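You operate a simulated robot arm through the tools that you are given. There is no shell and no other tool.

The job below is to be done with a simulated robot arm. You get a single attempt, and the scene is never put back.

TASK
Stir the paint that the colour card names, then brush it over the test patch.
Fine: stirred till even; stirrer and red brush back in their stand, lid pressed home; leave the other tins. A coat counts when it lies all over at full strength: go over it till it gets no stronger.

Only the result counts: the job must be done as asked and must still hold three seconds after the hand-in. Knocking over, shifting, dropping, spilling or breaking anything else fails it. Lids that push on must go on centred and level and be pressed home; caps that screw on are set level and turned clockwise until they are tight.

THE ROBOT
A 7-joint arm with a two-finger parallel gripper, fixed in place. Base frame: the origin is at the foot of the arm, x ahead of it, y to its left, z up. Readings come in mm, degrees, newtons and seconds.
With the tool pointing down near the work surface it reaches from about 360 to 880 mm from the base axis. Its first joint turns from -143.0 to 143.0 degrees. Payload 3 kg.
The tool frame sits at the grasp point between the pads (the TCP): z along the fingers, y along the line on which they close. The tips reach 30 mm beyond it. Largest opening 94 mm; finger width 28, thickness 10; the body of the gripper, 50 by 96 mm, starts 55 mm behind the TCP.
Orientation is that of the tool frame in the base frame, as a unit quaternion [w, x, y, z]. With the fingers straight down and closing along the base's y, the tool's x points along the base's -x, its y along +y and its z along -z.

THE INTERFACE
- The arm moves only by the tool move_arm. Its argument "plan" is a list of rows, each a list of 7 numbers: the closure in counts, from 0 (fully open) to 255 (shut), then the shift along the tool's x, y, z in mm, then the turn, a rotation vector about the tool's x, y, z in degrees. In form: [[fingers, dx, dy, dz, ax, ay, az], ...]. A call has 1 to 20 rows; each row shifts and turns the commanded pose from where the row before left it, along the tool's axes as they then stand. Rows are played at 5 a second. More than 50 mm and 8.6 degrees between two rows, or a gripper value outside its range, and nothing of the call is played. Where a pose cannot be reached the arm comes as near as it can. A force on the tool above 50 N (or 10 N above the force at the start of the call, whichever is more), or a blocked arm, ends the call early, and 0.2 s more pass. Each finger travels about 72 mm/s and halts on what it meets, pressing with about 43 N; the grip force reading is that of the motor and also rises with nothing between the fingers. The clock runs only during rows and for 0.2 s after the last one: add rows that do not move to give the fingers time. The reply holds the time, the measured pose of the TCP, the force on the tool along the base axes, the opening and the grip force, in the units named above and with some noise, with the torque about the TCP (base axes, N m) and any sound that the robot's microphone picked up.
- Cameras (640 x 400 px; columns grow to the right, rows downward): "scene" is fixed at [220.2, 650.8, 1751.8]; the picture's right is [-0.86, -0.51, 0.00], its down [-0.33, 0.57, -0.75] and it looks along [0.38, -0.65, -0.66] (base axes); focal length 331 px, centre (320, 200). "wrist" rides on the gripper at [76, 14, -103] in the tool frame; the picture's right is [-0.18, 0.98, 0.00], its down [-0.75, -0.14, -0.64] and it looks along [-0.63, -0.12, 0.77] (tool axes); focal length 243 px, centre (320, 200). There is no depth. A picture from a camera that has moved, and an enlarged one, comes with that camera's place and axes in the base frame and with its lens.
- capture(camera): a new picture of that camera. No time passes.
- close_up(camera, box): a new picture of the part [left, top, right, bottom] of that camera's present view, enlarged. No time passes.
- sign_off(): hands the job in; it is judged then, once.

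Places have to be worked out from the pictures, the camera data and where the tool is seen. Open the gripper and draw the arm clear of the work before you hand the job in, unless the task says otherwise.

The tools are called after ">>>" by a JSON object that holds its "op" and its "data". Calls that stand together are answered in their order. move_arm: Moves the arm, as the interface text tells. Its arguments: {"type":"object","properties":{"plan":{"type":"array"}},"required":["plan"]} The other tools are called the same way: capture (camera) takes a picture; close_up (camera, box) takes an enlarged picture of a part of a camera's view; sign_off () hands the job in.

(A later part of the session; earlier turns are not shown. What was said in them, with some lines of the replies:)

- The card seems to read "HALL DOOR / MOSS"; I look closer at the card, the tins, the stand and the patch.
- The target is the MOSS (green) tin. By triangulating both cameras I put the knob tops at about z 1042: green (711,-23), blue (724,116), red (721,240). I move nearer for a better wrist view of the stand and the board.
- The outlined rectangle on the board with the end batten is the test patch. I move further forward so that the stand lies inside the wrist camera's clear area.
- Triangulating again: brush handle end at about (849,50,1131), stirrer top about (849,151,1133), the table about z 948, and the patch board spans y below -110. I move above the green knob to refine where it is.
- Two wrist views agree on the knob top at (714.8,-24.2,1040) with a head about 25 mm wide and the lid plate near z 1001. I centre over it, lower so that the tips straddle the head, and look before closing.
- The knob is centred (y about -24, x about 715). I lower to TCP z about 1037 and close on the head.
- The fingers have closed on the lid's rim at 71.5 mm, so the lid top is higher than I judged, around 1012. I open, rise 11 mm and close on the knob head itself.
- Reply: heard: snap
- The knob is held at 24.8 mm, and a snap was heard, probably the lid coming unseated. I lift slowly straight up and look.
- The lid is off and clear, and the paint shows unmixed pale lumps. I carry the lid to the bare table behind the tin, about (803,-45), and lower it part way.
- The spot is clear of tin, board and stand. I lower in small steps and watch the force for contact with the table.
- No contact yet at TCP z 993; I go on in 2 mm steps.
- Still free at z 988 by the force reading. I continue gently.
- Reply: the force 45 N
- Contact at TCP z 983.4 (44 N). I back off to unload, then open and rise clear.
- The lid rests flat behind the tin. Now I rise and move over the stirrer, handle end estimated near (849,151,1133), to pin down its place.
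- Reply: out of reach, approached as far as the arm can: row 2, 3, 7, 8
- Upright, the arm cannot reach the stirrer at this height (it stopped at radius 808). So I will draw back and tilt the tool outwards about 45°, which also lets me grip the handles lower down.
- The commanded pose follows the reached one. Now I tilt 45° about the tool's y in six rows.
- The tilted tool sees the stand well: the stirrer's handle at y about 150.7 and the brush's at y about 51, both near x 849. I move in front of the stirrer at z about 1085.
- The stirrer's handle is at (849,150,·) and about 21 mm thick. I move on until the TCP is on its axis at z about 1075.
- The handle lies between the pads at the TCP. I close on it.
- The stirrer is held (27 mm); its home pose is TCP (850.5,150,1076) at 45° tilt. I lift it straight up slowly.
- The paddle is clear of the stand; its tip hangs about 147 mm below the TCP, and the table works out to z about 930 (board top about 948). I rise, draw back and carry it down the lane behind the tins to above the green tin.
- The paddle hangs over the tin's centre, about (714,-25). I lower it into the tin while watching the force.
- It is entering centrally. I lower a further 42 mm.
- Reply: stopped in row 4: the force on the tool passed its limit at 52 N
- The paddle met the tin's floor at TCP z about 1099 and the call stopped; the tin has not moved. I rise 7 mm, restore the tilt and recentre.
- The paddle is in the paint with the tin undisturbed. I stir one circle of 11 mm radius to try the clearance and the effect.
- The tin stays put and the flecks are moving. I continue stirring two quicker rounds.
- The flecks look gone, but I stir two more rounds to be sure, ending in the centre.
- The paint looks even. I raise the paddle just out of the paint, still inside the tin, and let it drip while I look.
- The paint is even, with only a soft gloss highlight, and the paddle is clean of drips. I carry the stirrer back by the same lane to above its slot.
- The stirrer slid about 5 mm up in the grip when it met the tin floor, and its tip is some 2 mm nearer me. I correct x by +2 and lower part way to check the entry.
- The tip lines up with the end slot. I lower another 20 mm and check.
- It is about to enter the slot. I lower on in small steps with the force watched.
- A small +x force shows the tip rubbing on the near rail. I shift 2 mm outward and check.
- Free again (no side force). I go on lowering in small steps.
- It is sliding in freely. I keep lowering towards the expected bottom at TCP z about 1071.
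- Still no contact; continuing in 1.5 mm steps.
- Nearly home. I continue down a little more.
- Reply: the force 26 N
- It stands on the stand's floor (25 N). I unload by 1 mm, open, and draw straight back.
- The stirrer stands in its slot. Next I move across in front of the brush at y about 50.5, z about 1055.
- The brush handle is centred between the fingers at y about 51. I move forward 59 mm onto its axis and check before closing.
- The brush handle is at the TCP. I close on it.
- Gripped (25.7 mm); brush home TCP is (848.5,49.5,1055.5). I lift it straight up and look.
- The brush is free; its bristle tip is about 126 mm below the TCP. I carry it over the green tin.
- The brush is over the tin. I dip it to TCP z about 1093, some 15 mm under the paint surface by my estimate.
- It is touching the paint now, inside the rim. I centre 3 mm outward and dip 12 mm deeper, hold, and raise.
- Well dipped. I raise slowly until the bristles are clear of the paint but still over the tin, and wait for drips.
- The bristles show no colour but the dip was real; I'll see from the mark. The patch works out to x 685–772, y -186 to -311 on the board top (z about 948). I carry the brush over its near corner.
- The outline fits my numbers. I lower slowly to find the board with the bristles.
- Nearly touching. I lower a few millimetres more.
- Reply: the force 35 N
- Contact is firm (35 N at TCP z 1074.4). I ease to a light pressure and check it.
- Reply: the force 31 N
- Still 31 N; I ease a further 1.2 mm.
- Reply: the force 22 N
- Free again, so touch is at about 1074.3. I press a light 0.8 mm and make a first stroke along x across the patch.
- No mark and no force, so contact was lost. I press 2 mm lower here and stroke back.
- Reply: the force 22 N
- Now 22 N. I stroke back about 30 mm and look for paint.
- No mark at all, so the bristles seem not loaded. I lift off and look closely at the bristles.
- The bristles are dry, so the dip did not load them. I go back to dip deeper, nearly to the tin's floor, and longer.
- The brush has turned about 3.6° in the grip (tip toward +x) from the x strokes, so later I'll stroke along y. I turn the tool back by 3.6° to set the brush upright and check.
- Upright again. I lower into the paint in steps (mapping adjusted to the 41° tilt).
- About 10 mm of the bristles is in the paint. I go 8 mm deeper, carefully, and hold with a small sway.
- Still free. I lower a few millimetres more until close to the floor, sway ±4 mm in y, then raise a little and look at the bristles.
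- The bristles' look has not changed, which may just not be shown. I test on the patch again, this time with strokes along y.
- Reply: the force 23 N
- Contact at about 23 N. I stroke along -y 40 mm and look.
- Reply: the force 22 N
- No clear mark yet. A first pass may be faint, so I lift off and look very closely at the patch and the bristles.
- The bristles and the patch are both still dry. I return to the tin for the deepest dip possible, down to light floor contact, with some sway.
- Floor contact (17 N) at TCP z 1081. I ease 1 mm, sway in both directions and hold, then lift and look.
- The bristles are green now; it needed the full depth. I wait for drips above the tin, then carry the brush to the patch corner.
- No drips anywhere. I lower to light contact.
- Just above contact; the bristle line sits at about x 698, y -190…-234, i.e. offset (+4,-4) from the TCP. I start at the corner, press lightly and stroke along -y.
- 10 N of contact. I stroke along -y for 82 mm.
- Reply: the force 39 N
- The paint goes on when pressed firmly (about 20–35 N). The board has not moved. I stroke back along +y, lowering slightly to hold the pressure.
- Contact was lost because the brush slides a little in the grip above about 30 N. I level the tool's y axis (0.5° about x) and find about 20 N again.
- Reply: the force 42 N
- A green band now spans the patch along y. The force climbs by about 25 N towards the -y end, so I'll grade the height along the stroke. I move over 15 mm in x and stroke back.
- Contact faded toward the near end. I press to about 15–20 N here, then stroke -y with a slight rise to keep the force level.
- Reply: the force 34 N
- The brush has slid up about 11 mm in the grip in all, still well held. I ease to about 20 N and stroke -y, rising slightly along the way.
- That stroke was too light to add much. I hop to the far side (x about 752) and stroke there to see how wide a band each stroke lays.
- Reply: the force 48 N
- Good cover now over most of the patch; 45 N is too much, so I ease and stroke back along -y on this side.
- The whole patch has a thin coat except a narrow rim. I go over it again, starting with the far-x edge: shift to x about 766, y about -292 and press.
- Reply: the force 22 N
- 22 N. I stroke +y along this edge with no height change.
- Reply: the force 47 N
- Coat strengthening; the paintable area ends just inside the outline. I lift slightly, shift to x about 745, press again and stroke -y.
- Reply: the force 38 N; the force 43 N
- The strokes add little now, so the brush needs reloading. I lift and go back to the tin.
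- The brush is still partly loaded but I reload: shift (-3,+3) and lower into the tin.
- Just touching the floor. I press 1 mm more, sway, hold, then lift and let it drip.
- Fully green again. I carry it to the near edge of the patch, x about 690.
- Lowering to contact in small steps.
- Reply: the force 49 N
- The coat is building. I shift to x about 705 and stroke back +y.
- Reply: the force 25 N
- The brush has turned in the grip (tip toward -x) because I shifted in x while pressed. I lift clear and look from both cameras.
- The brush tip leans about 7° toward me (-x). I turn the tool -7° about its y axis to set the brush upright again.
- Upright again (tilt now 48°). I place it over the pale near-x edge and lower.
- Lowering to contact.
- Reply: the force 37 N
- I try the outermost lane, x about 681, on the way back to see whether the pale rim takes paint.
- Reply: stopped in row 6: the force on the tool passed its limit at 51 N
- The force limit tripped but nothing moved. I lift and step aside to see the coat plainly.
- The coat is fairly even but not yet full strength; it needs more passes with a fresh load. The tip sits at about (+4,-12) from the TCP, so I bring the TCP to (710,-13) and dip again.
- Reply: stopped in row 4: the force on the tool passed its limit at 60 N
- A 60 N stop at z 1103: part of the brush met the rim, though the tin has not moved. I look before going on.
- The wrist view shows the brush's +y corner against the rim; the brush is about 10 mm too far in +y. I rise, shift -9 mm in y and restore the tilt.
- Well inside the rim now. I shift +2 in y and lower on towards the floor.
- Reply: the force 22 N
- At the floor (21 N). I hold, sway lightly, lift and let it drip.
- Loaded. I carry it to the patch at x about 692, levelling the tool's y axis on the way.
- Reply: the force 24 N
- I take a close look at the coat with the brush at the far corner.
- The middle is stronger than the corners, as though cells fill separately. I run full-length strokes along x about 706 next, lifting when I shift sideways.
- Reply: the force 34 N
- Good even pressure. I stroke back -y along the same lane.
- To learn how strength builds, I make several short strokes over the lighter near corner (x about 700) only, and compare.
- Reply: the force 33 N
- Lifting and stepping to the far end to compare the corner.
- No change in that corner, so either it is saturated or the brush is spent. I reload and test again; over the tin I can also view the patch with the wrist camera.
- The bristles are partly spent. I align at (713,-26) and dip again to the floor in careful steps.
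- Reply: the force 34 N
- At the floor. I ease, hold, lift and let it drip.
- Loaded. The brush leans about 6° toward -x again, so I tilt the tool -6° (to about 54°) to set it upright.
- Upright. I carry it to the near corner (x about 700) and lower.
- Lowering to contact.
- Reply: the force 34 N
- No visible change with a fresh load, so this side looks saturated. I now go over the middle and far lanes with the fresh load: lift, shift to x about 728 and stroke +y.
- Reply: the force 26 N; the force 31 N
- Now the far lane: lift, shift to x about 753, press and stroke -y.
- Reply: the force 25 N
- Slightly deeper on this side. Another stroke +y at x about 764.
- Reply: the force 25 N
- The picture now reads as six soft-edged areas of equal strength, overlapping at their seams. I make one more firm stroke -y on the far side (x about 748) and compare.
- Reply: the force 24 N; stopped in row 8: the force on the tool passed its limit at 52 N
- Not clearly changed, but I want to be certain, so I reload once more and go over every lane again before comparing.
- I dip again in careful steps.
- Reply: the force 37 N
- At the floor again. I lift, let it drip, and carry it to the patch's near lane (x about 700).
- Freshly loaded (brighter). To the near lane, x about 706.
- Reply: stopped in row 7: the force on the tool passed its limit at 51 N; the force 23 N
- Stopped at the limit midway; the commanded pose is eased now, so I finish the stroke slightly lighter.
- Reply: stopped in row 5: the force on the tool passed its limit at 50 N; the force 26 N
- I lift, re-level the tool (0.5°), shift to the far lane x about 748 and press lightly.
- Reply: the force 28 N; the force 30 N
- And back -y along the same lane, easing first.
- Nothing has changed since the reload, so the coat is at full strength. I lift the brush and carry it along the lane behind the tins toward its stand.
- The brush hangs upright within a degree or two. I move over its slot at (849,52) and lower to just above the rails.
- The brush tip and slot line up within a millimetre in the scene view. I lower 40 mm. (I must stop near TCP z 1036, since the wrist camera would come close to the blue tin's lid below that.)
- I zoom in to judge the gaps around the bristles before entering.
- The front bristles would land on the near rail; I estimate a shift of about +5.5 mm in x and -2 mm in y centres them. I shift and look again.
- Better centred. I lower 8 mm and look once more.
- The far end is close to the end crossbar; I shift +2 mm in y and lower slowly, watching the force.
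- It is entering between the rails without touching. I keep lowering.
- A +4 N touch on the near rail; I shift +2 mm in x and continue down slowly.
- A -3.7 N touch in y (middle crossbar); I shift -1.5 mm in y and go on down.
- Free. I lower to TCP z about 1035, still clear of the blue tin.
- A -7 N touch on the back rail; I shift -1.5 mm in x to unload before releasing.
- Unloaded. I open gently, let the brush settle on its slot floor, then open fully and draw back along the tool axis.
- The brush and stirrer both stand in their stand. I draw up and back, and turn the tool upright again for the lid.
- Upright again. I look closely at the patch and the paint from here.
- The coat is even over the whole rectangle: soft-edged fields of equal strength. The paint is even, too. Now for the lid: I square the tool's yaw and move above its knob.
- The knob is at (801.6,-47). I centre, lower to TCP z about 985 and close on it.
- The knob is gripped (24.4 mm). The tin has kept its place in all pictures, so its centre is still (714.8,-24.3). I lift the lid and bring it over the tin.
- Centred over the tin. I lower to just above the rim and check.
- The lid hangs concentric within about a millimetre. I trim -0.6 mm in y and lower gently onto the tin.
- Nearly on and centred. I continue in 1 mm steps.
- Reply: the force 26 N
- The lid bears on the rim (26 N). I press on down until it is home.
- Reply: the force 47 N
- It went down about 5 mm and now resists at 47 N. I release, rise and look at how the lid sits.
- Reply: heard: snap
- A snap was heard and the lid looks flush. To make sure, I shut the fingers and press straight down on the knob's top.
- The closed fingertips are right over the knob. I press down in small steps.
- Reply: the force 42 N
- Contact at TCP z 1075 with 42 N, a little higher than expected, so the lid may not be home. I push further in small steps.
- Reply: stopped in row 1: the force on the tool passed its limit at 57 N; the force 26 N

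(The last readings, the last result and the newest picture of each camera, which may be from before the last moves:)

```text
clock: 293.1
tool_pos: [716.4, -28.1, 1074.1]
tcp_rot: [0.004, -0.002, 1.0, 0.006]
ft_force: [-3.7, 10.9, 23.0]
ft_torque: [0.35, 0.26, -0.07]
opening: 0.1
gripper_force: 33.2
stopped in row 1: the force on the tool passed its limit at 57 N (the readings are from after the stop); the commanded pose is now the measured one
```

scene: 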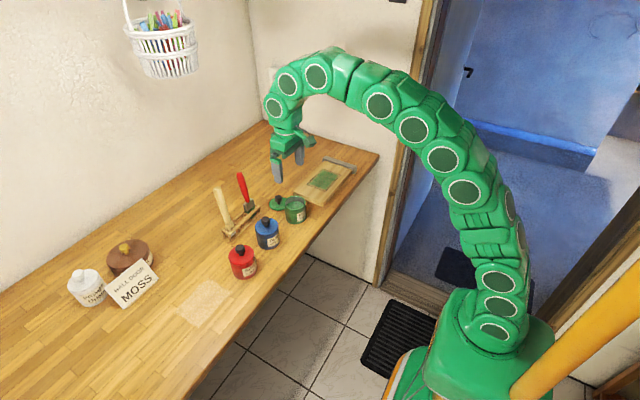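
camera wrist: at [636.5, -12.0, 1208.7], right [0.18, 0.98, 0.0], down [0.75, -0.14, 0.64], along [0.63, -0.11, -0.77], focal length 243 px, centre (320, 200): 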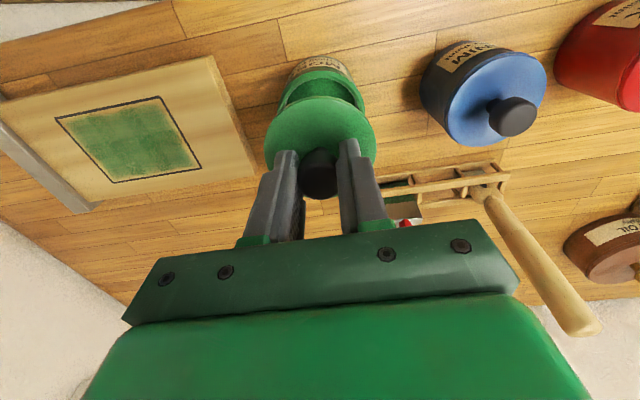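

I back off and compare the green lid's seat with the blue tin's closed lid at high zoom.

>>> {"op": "move_arm", "data": {"plan": [[255, 0, 3, -3, 0, 0, 0], [255, 0, 0, -20, 0, 0, 0], [255, 0, 0, -30, 0, 0, 0], [255, 0, 0, -30, 0, 0, 0], [255, 0, 0, 0, 0, 0, 0]]}}

>>> {"op": "close_up", "data": {"camera": "scene", "box": [279, 187, 311, 227]}}

>>> {"op": "close_up", "data": {"camera": "scene", "box": [251, 212, 283, 252]}}

>>> {"op": "close_up", "data": {"camera": "wrist", "box": [240, 40, 400, 160]}}

```text
clock: 294.3
tool_pos: [715.4, -26.8, 1157.3]
tcp_rot: [0.002, -0.001, 1.0, 0.005]
ft_force: [0.5, -0.2, 0.8]
ft_torque: [0.06, 0.01, -0.02]
opening: 0.5
gripper_force: 33.3
```

```text
10.00 times, centred on (295, 207) of scene
camera zoom: at [220.2, 650.8, 1751.8], right [-0.86, -0.51, 0.0], down [-0.33, 0.57, -0.75], along [0.38, -0.65, -0.66], focal length 3314 px, centre (570, 130)
```

zoom: 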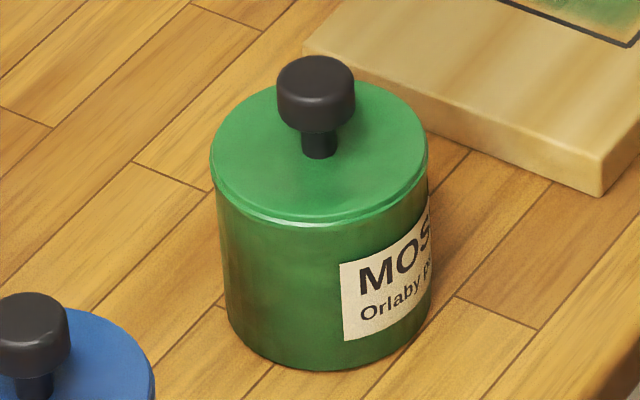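

```text
10.00 times, centred on (267, 232) of scene
camera zoom: at [220.2, 650.8, 1751.8], right [-0.86, -0.51, 0.0], down [-0.33, 0.57, -0.75], along [0.38, -0.65, -0.66], focal length 3314 px, centre (850, -120)
```

zoom: 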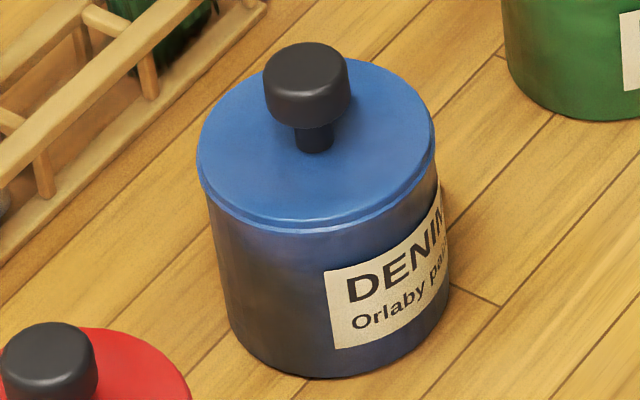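

```text
3.33 times, centred on (320, 100) of wrist
camera zoom: at [637.9, -12.5, 1258.4], right [0.18, 0.98, 0.01], down [0.75, -0.14, 0.64], along [0.64, -0.11, -0.76], focal length 809 px, centre (320, 533)
```

zoom: 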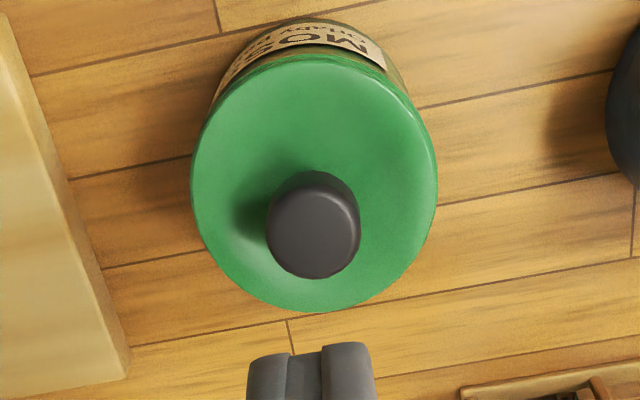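

The seat is hard to judge, so I take the very same crop as at the start, to compare the knob and lid heights directly.

>>> {"op": "close_up", "data": {"camera": "scene", "box": [210, 170, 330, 245]}}

```text
5.33 times, centred on (270, 208) of scene
camera zoom: at [220.2, 650.8, 1751.8], right [-0.86, -0.51, 0.0], down [-0.33, 0.57, -0.75], along [0.38, -0.65, -0.66], focal length 1768 px, centre (587, 160)
```

zoom: 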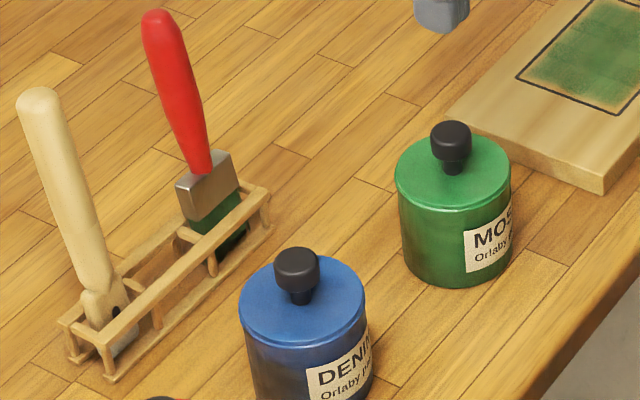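

The knob and lid heights match the starting picture within about a millimetre. For certainty I press once more, centred, straight down with the shut fingers, and release without any pull.

>>> {"op": "move_arm", "data": {"plan": [[255, 0, 2.3, 20, 0, 0, 0], [255, 0, 0, 30, 0, 0, 0], [255, 0, 0, 25, 0, 0, 0], [255, 0, 0, 4, 0, 0, 0], [255, 0, 0, 0, 0, 0, 0]]}}

>>> {"op": "close_up", "data": {"camera": "scene", "box": [279, 177, 311, 217]}}

```text
clock: 295.5
tool_pos: [716.1, -23.5, 1076.7]
tcp_rot: [0.002, -0.001, 1.0, 0.004]
ft_force: [0.9, 0.5, -0.2]
ft_torque: [0.0, -0.02, 0.03]
opening: 0.0
gripper_force: 33.4
```

```text
10.00 times, centred on (295, 197) of scene
camera zoom: at [220.2, 650.8, 1751.8], right [-0.86, -0.51, 0.0], down [-0.33, 0.57, -0.75], along [0.38, -0.65, -0.66], focal length 3314 px, centre (570, 230)
```

zoom: 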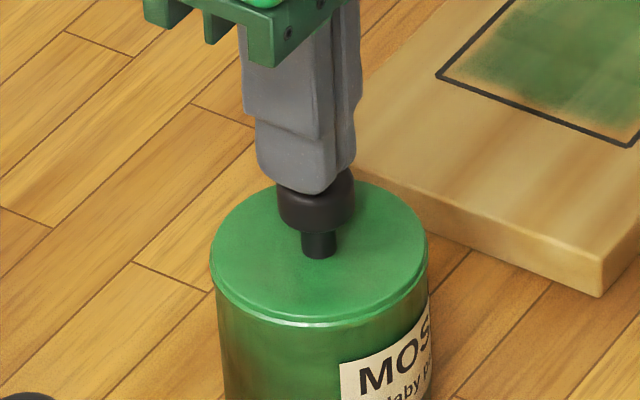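

>>> {"op": "move_arm", "data": {"plan": [[255, 0, -0.5, 1, 0, 0, 0], [255, 0, 0, 1, 0, 0, 0], [255, 0, 0, 0.7, 0, 0, 0], [255, 0, 0, 0, 0, 0, 0]]}}

```text
clock: 296.5
tool_pos: [715.3, -23.0, 1074.3]
tcp_rot: [0.003, -0.001, 1.0, 0.004]
ft_force: [-0.1, -0.3, 1.0]
ft_torque: [-0.03, 0.02, 0.02]
opening: 0.0
gripper_force: 33.3
```

Contact now begins lower than before (1 N at 1074.3 versus 42 N at 1075), so the last push did move the lid down. I go on pressing.

>>> {"op": "move_arm", "data": {"plan": [[255, 0, -0.8, 0.8, 0, 0, 0], [255, 0, 0, 0.8, 0, 0, 0], [255, 0, 0, 0.8, 0, 0, 0], [255, 0, 0, 0, 0, 0, 0]]}}

```text
clock: 297.5
tool_pos: [716.5, -24.1, 1073.7]
tcp_rot: [0.004, -0.001, 1.0, 0.005]
ft_force: [-7.0, 6.4, 41.0]
ft_torque: [0.2, 0.38, 0.0]
opening: 0.0
gripper_force: 32.8
```

>>> {"op": "move_arm", "data": {"plan": [[255, 0, 0, 0.4, 0, 0, 0], [255, 0, 0, 0, 0, 0, 0], [255, 0, 0, 0, 0, 0, 0]]}}

```text
clock: 297.9
tool_pos: [716.3, -28.2, 1074.4]
tcp_rot: [0.007, -0.001, 1.0, 0.007]
ft_force: [-3.1, 10.2, 23.5]
ft_torque: [0.35, 0.36, -0.14]
opening: 0.0
gripper_force: 32.4
stopped in row 2: the force on the tool passed its limit at 54 N (the readings are from after the stop); the commanded pose is now the measured one
```

I think it is down, but I want proof: I back off, tilt the tool and view the lid seam edge-on with the wrist camera, then the blue tin the same way.

>>> {"op": "move_arm", "data": {"plan": [[255, 0, 3, -10, 0, 0, 0], [0, 0, 0, -40, 0.8, 0, -0.8], [0, 40, 0, -30, 0, 0, 0], [0, 40, 0, 0, 0, 0, 0], [0, 40, 0, 0, 0, 0, 0], [0, 40, 0, 0, 0, 0, 0], [0, 0, 0, 0, 0, -7.7, 0], [0, 0, 0, 0, 0, -7.7, 0], [0, 0, 0, 0, 0, -7.7, 0], [0, 0, 0, 0, 0, -7.7, 0], [0, 0, 0, 0, 0, -7.7, 0], [0, 0, 0, 0, 0, -7.7, 0], [0, 0, 0, 0, 0, -7.7, 0], [0, 0, 0, 0, 0, 0, 0]]}}

>>> {"op": "capture", "data": {"camera": "wrist"}}

```text
clock: 300.9
tool_pos: [556.0, -28.4, 1152.9]
tcp_rot: [0.459, -0.009, 0.889, 0.004]
ft_force: [-0.2, 0.1, 0.1]
ft_torque: [-0.01, 0.01, -0.02]
opening: 93.7
gripper_force: 0.1
```

```text
taken
camera wrist: at [427.1, -16.0, 1149.3], right [0.09, 0.98, 0.15], down [-0.08, -0.14, 0.99], along [0.99, -0.1, 0.07], focal length 243 px, centre (320, 200)
```

wrist: 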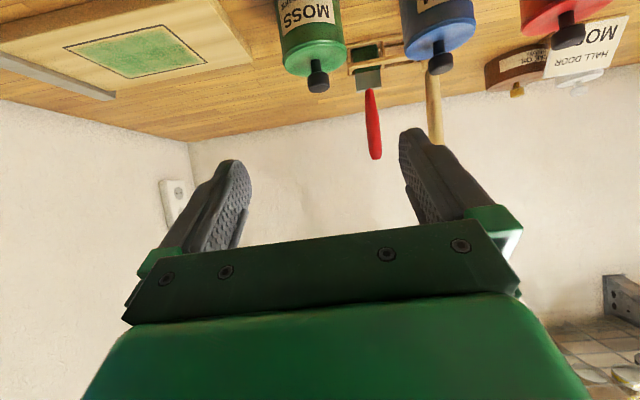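

Lowering the camera to the height of the lids.

>>> {"op": "move_arm", "data": {"plan": [[0, 26.4, 0, 19, 0, 0, 0], [0, 26.4, 0, 19, 0, 0, 0], [0, 26.4, 0, 19, 0, 0, 0], [0, 20, 0, 14.4, 0, 0, 0], [0, 0, 0, 0, 0, 0, 0]]}}

>>> {"op": "capture", "data": {"camera": "wrist"}}

>>> {"op": "close_up", "data": {"camera": "wrist", "box": [250, 60, 490, 210]}}

```text
clock: 302.1
tool_pos: [609.5, -37.7, 1067.6]
tcp_rot: [0.456, -0.008, 0.89, 0.003]
ft_force: [-0.3, -0.4, -0.1]
ft_torque: [-0.01, 0.0, -0.02]
opening: 94.2
gripper_force: 0.0
out of reach, approached as far as the arm can: row 1, 2, 3, 4
```

```text
taken
camera wrist: at [481.0, -24.8, 1064.7], right [0.09, 0.98, 0.15], down [-0.08, -0.14, 0.99], along [0.99, -0.1, 0.06], focal length 243 px, centre (320, 200)
```

wrist: 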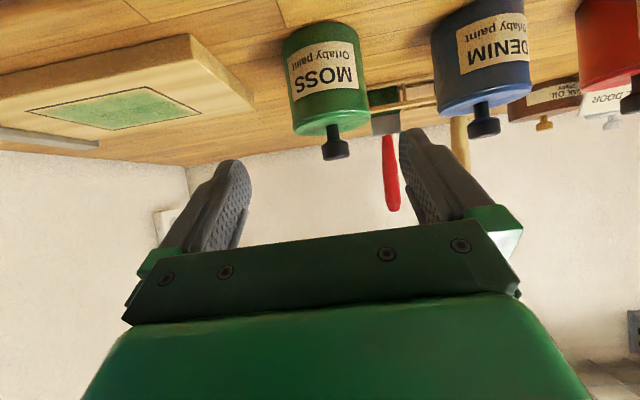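

```text
2.67 times, centred on (370, 135) of wrist
camera zoom: at [481.0, -24.8, 1064.7], right [0.09, 0.98, 0.15], down [-0.08, -0.14, 0.99], along [0.99, -0.1, 0.06], focal length 647 px, centre (187, 373)
```

zoom: 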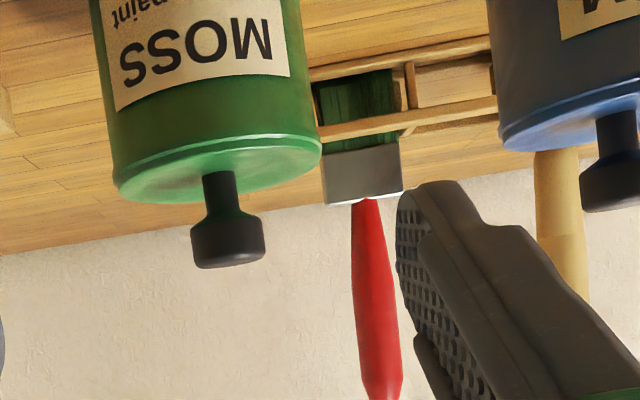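

This shows both tins nicely. I zoom in on each lid seam.

>>> {"op": "close_up", "data": {"camera": "wrist", "box": [280, 100, 380, 165]}}

>>> {"op": "close_up", "data": {"camera": "wrist", "box": [430, 75, 530, 140]}}

>>> {"op": "close_up", "data": {"camera": "wrist", "box": [260, 0, 540, 170]}}

```text
6.15 times, centred on (330, 132) of wrist
camera zoom: at [481.0, -24.8, 1064.7], right [0.09, 0.98, 0.15], down [-0.08, -0.14, 0.99], along [0.99, -0.1, 0.06], focal length 1493 px, centre (258, 615)
```

zoom: 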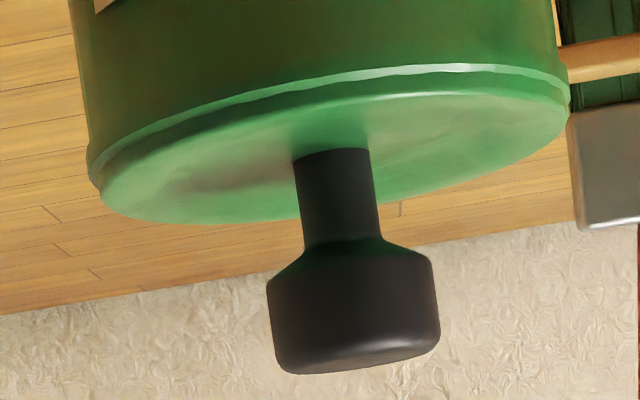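

```text
6.15 times, centred on (480, 108) of wrist
camera zoom: at [481.0, -24.8, 1064.7], right [0.09, 0.98, 0.15], down [-0.08, -0.14, 0.99], along [0.99, -0.1, 0.06], focal length 1493 px, centre (-665, 769)
```

zoom: 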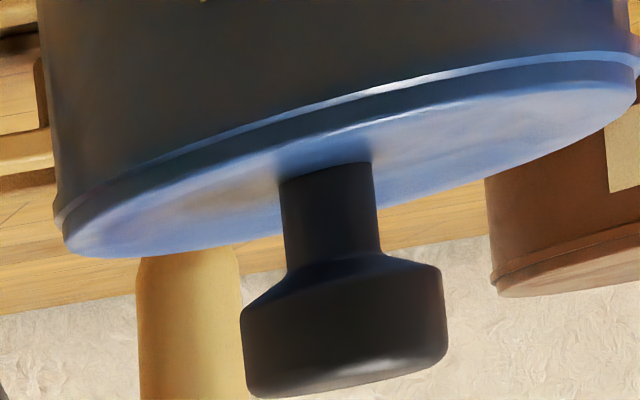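

```text
2.29 times, centred on (400, 85) of wrist
camera zoom: at [481.0, -24.8, 1064.7], right [0.09, 0.98, 0.15], down [-0.08, -0.14, 0.99], along [0.99, -0.1, 0.06], focal length 555 px, centre (137, 463)
```

zoom: 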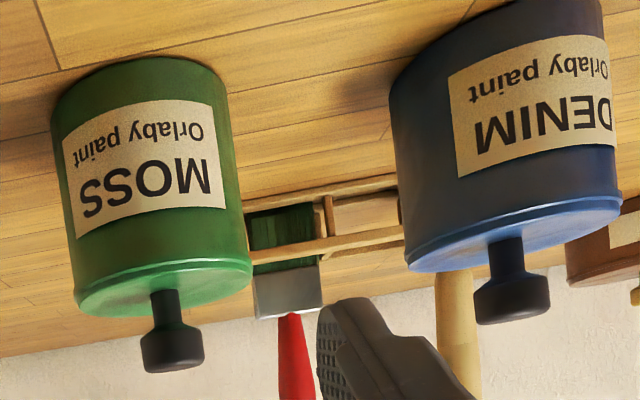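

The green lid's seam looks just like the blue tin's factory-closed one: same thin band, level all round. I take a last look at the patch from here.

>>> {"op": "close_up", "data": {"camera": "wrist", "box": [10, 60, 230, 160]}}

>>> {"op": "capture", "data": {"camera": "scene"}}

>>> {"op": "close_up", "data": {"camera": "scene", "box": [304, 155, 352, 195]}}

```text
2.91 times, centred on (120, 110) of wrist
camera zoom: at [481.0, -24.8, 1064.7], right [0.09, 0.98, 0.15], down [-0.08, -0.14, 0.99], along [0.99, -0.1, 0.06], focal length 706 px, centre (902, 462)
```

zoom: 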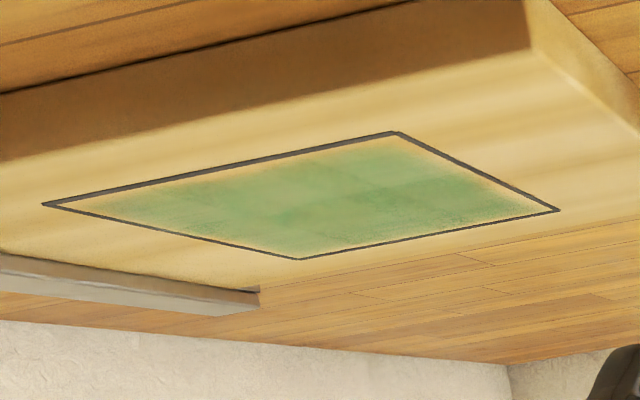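

```text
taken
```

scene: 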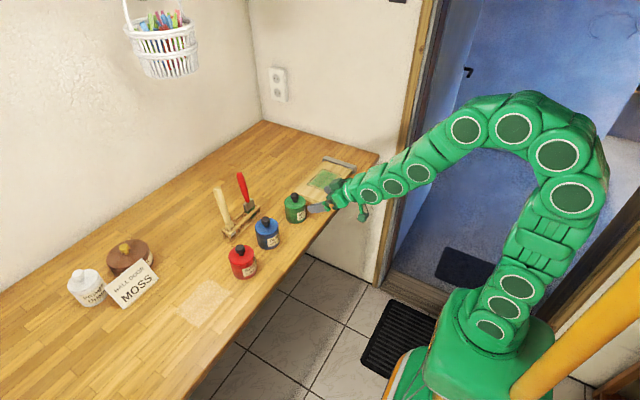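

```text
10.00 times, centred on (328, 175) of scene
camera zoom: at [220.2, 650.8, 1751.8], right [-0.86, -0.51, 0.0], down [-0.33, 0.57, -0.75], along [0.38, -0.65, -0.66], focal length 3314 px, centre (240, 450)
```

zoom: 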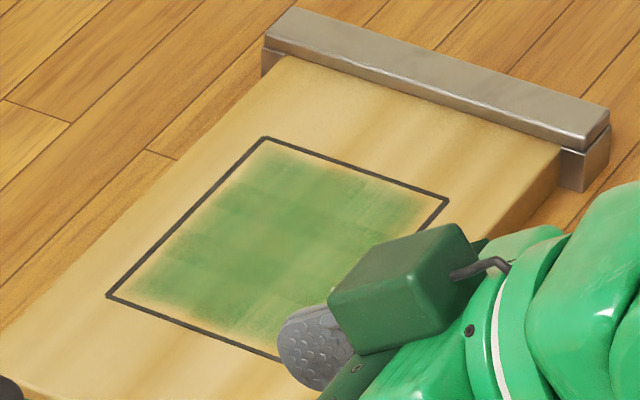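

Everything is in order: coat all over, tools in the stand, lid home, nothing else moved. I withdraw the open gripper well clear.

>>> {"op": "move_arm", "data": {"plan": [[0, -24, 0, -17.5, 0, 0, 0], [0, -24, 0, -17.5, 0, 0, 0], [0, -24, 0, -17.5, 0, 0, 0], [0, -24, 0, -17.5, 0, 0, 0], [0, 14, 0, -30, 0, 0, 0], [0, 14, 0, -30, 0, 0, 0], [0, 0, 0, 0, 0, 0, 0], [0, 0, 0, 0, 0, 0, 0]]}}

>>> {"op": "capture", "data": {"camera": "scene"}}

>>> {"op": "close_up", "data": {"camera": "scene", "box": [200, 150, 360, 270]}}

```text
clock: 303.9
tool_pos: [542.4, -34.5, 1198.7]
tcp_rot: [0.458, -0.008, 0.889, 0.003]
ft_force: [-0.9, -0.5, 0.1]
ft_torque: [-0.04, 0.0, 0.01]
opening: 94.2
gripper_force: 0.1
```

```text
taken
```

scene: 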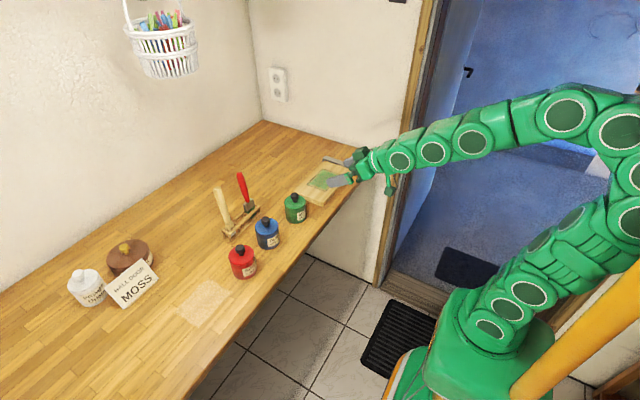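

```text
3.33 times, centred on (280, 210) of scene
camera zoom: at [220.2, 650.8, 1751.8], right [-0.86, -0.51, 0.0], down [-0.33, 0.57, -0.75], along [0.38, -0.65, -0.66], focal length 1105 px, centre (453, 167)
```

zoom: 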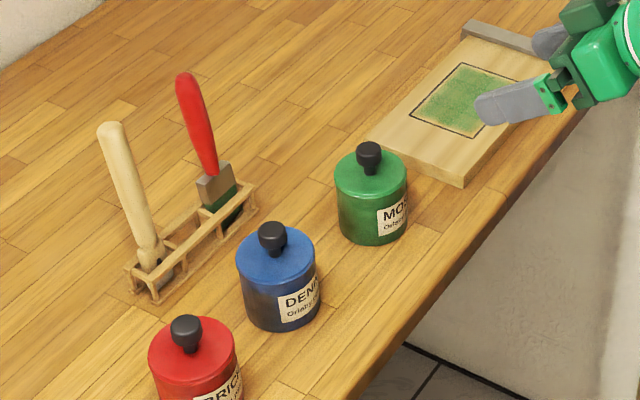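

The arm is clear with the gripper open. The tin is closed, both tools are in their stand, the patch is painted and the other tins are untouched, so I hand the job in.

>>> {"op": "sign_off", "data": {}}

```text
The job is handed in.
```

I stirred the MOSS paint, brushed it over the test patch, put both tools back in their stand and closed the tin, then handed the job in. I don't know yet how it was judged.

- **Paint:** I stirred about five rounds until the pale lumps were gone and the surface looked even.
- **Coat:** Green covers the whole outlined patch on the board. I reloaded the brush several times and kept going over it until the colour stopped getting stronger. I judged full strength from the pictures alone; a thin strip just inside the outline took little paint.
- **Tools:** The stirrer and the red brush both stand in their own slots, leaning slightly.
- **Lid:** It is on centred and level. I pressed it at up to about 57 N, and its seam matches the blue tin's closed lid. I heard a snap while letting go of it, so I pressed the knob down again without pulling up afterwards.
- **Everything else:** The other tins and the board did not visibly move, and I saw no drips or spills. Early in one dip the brush caught the green tin's rim, and the tin stayed in place as far as the pictures show.
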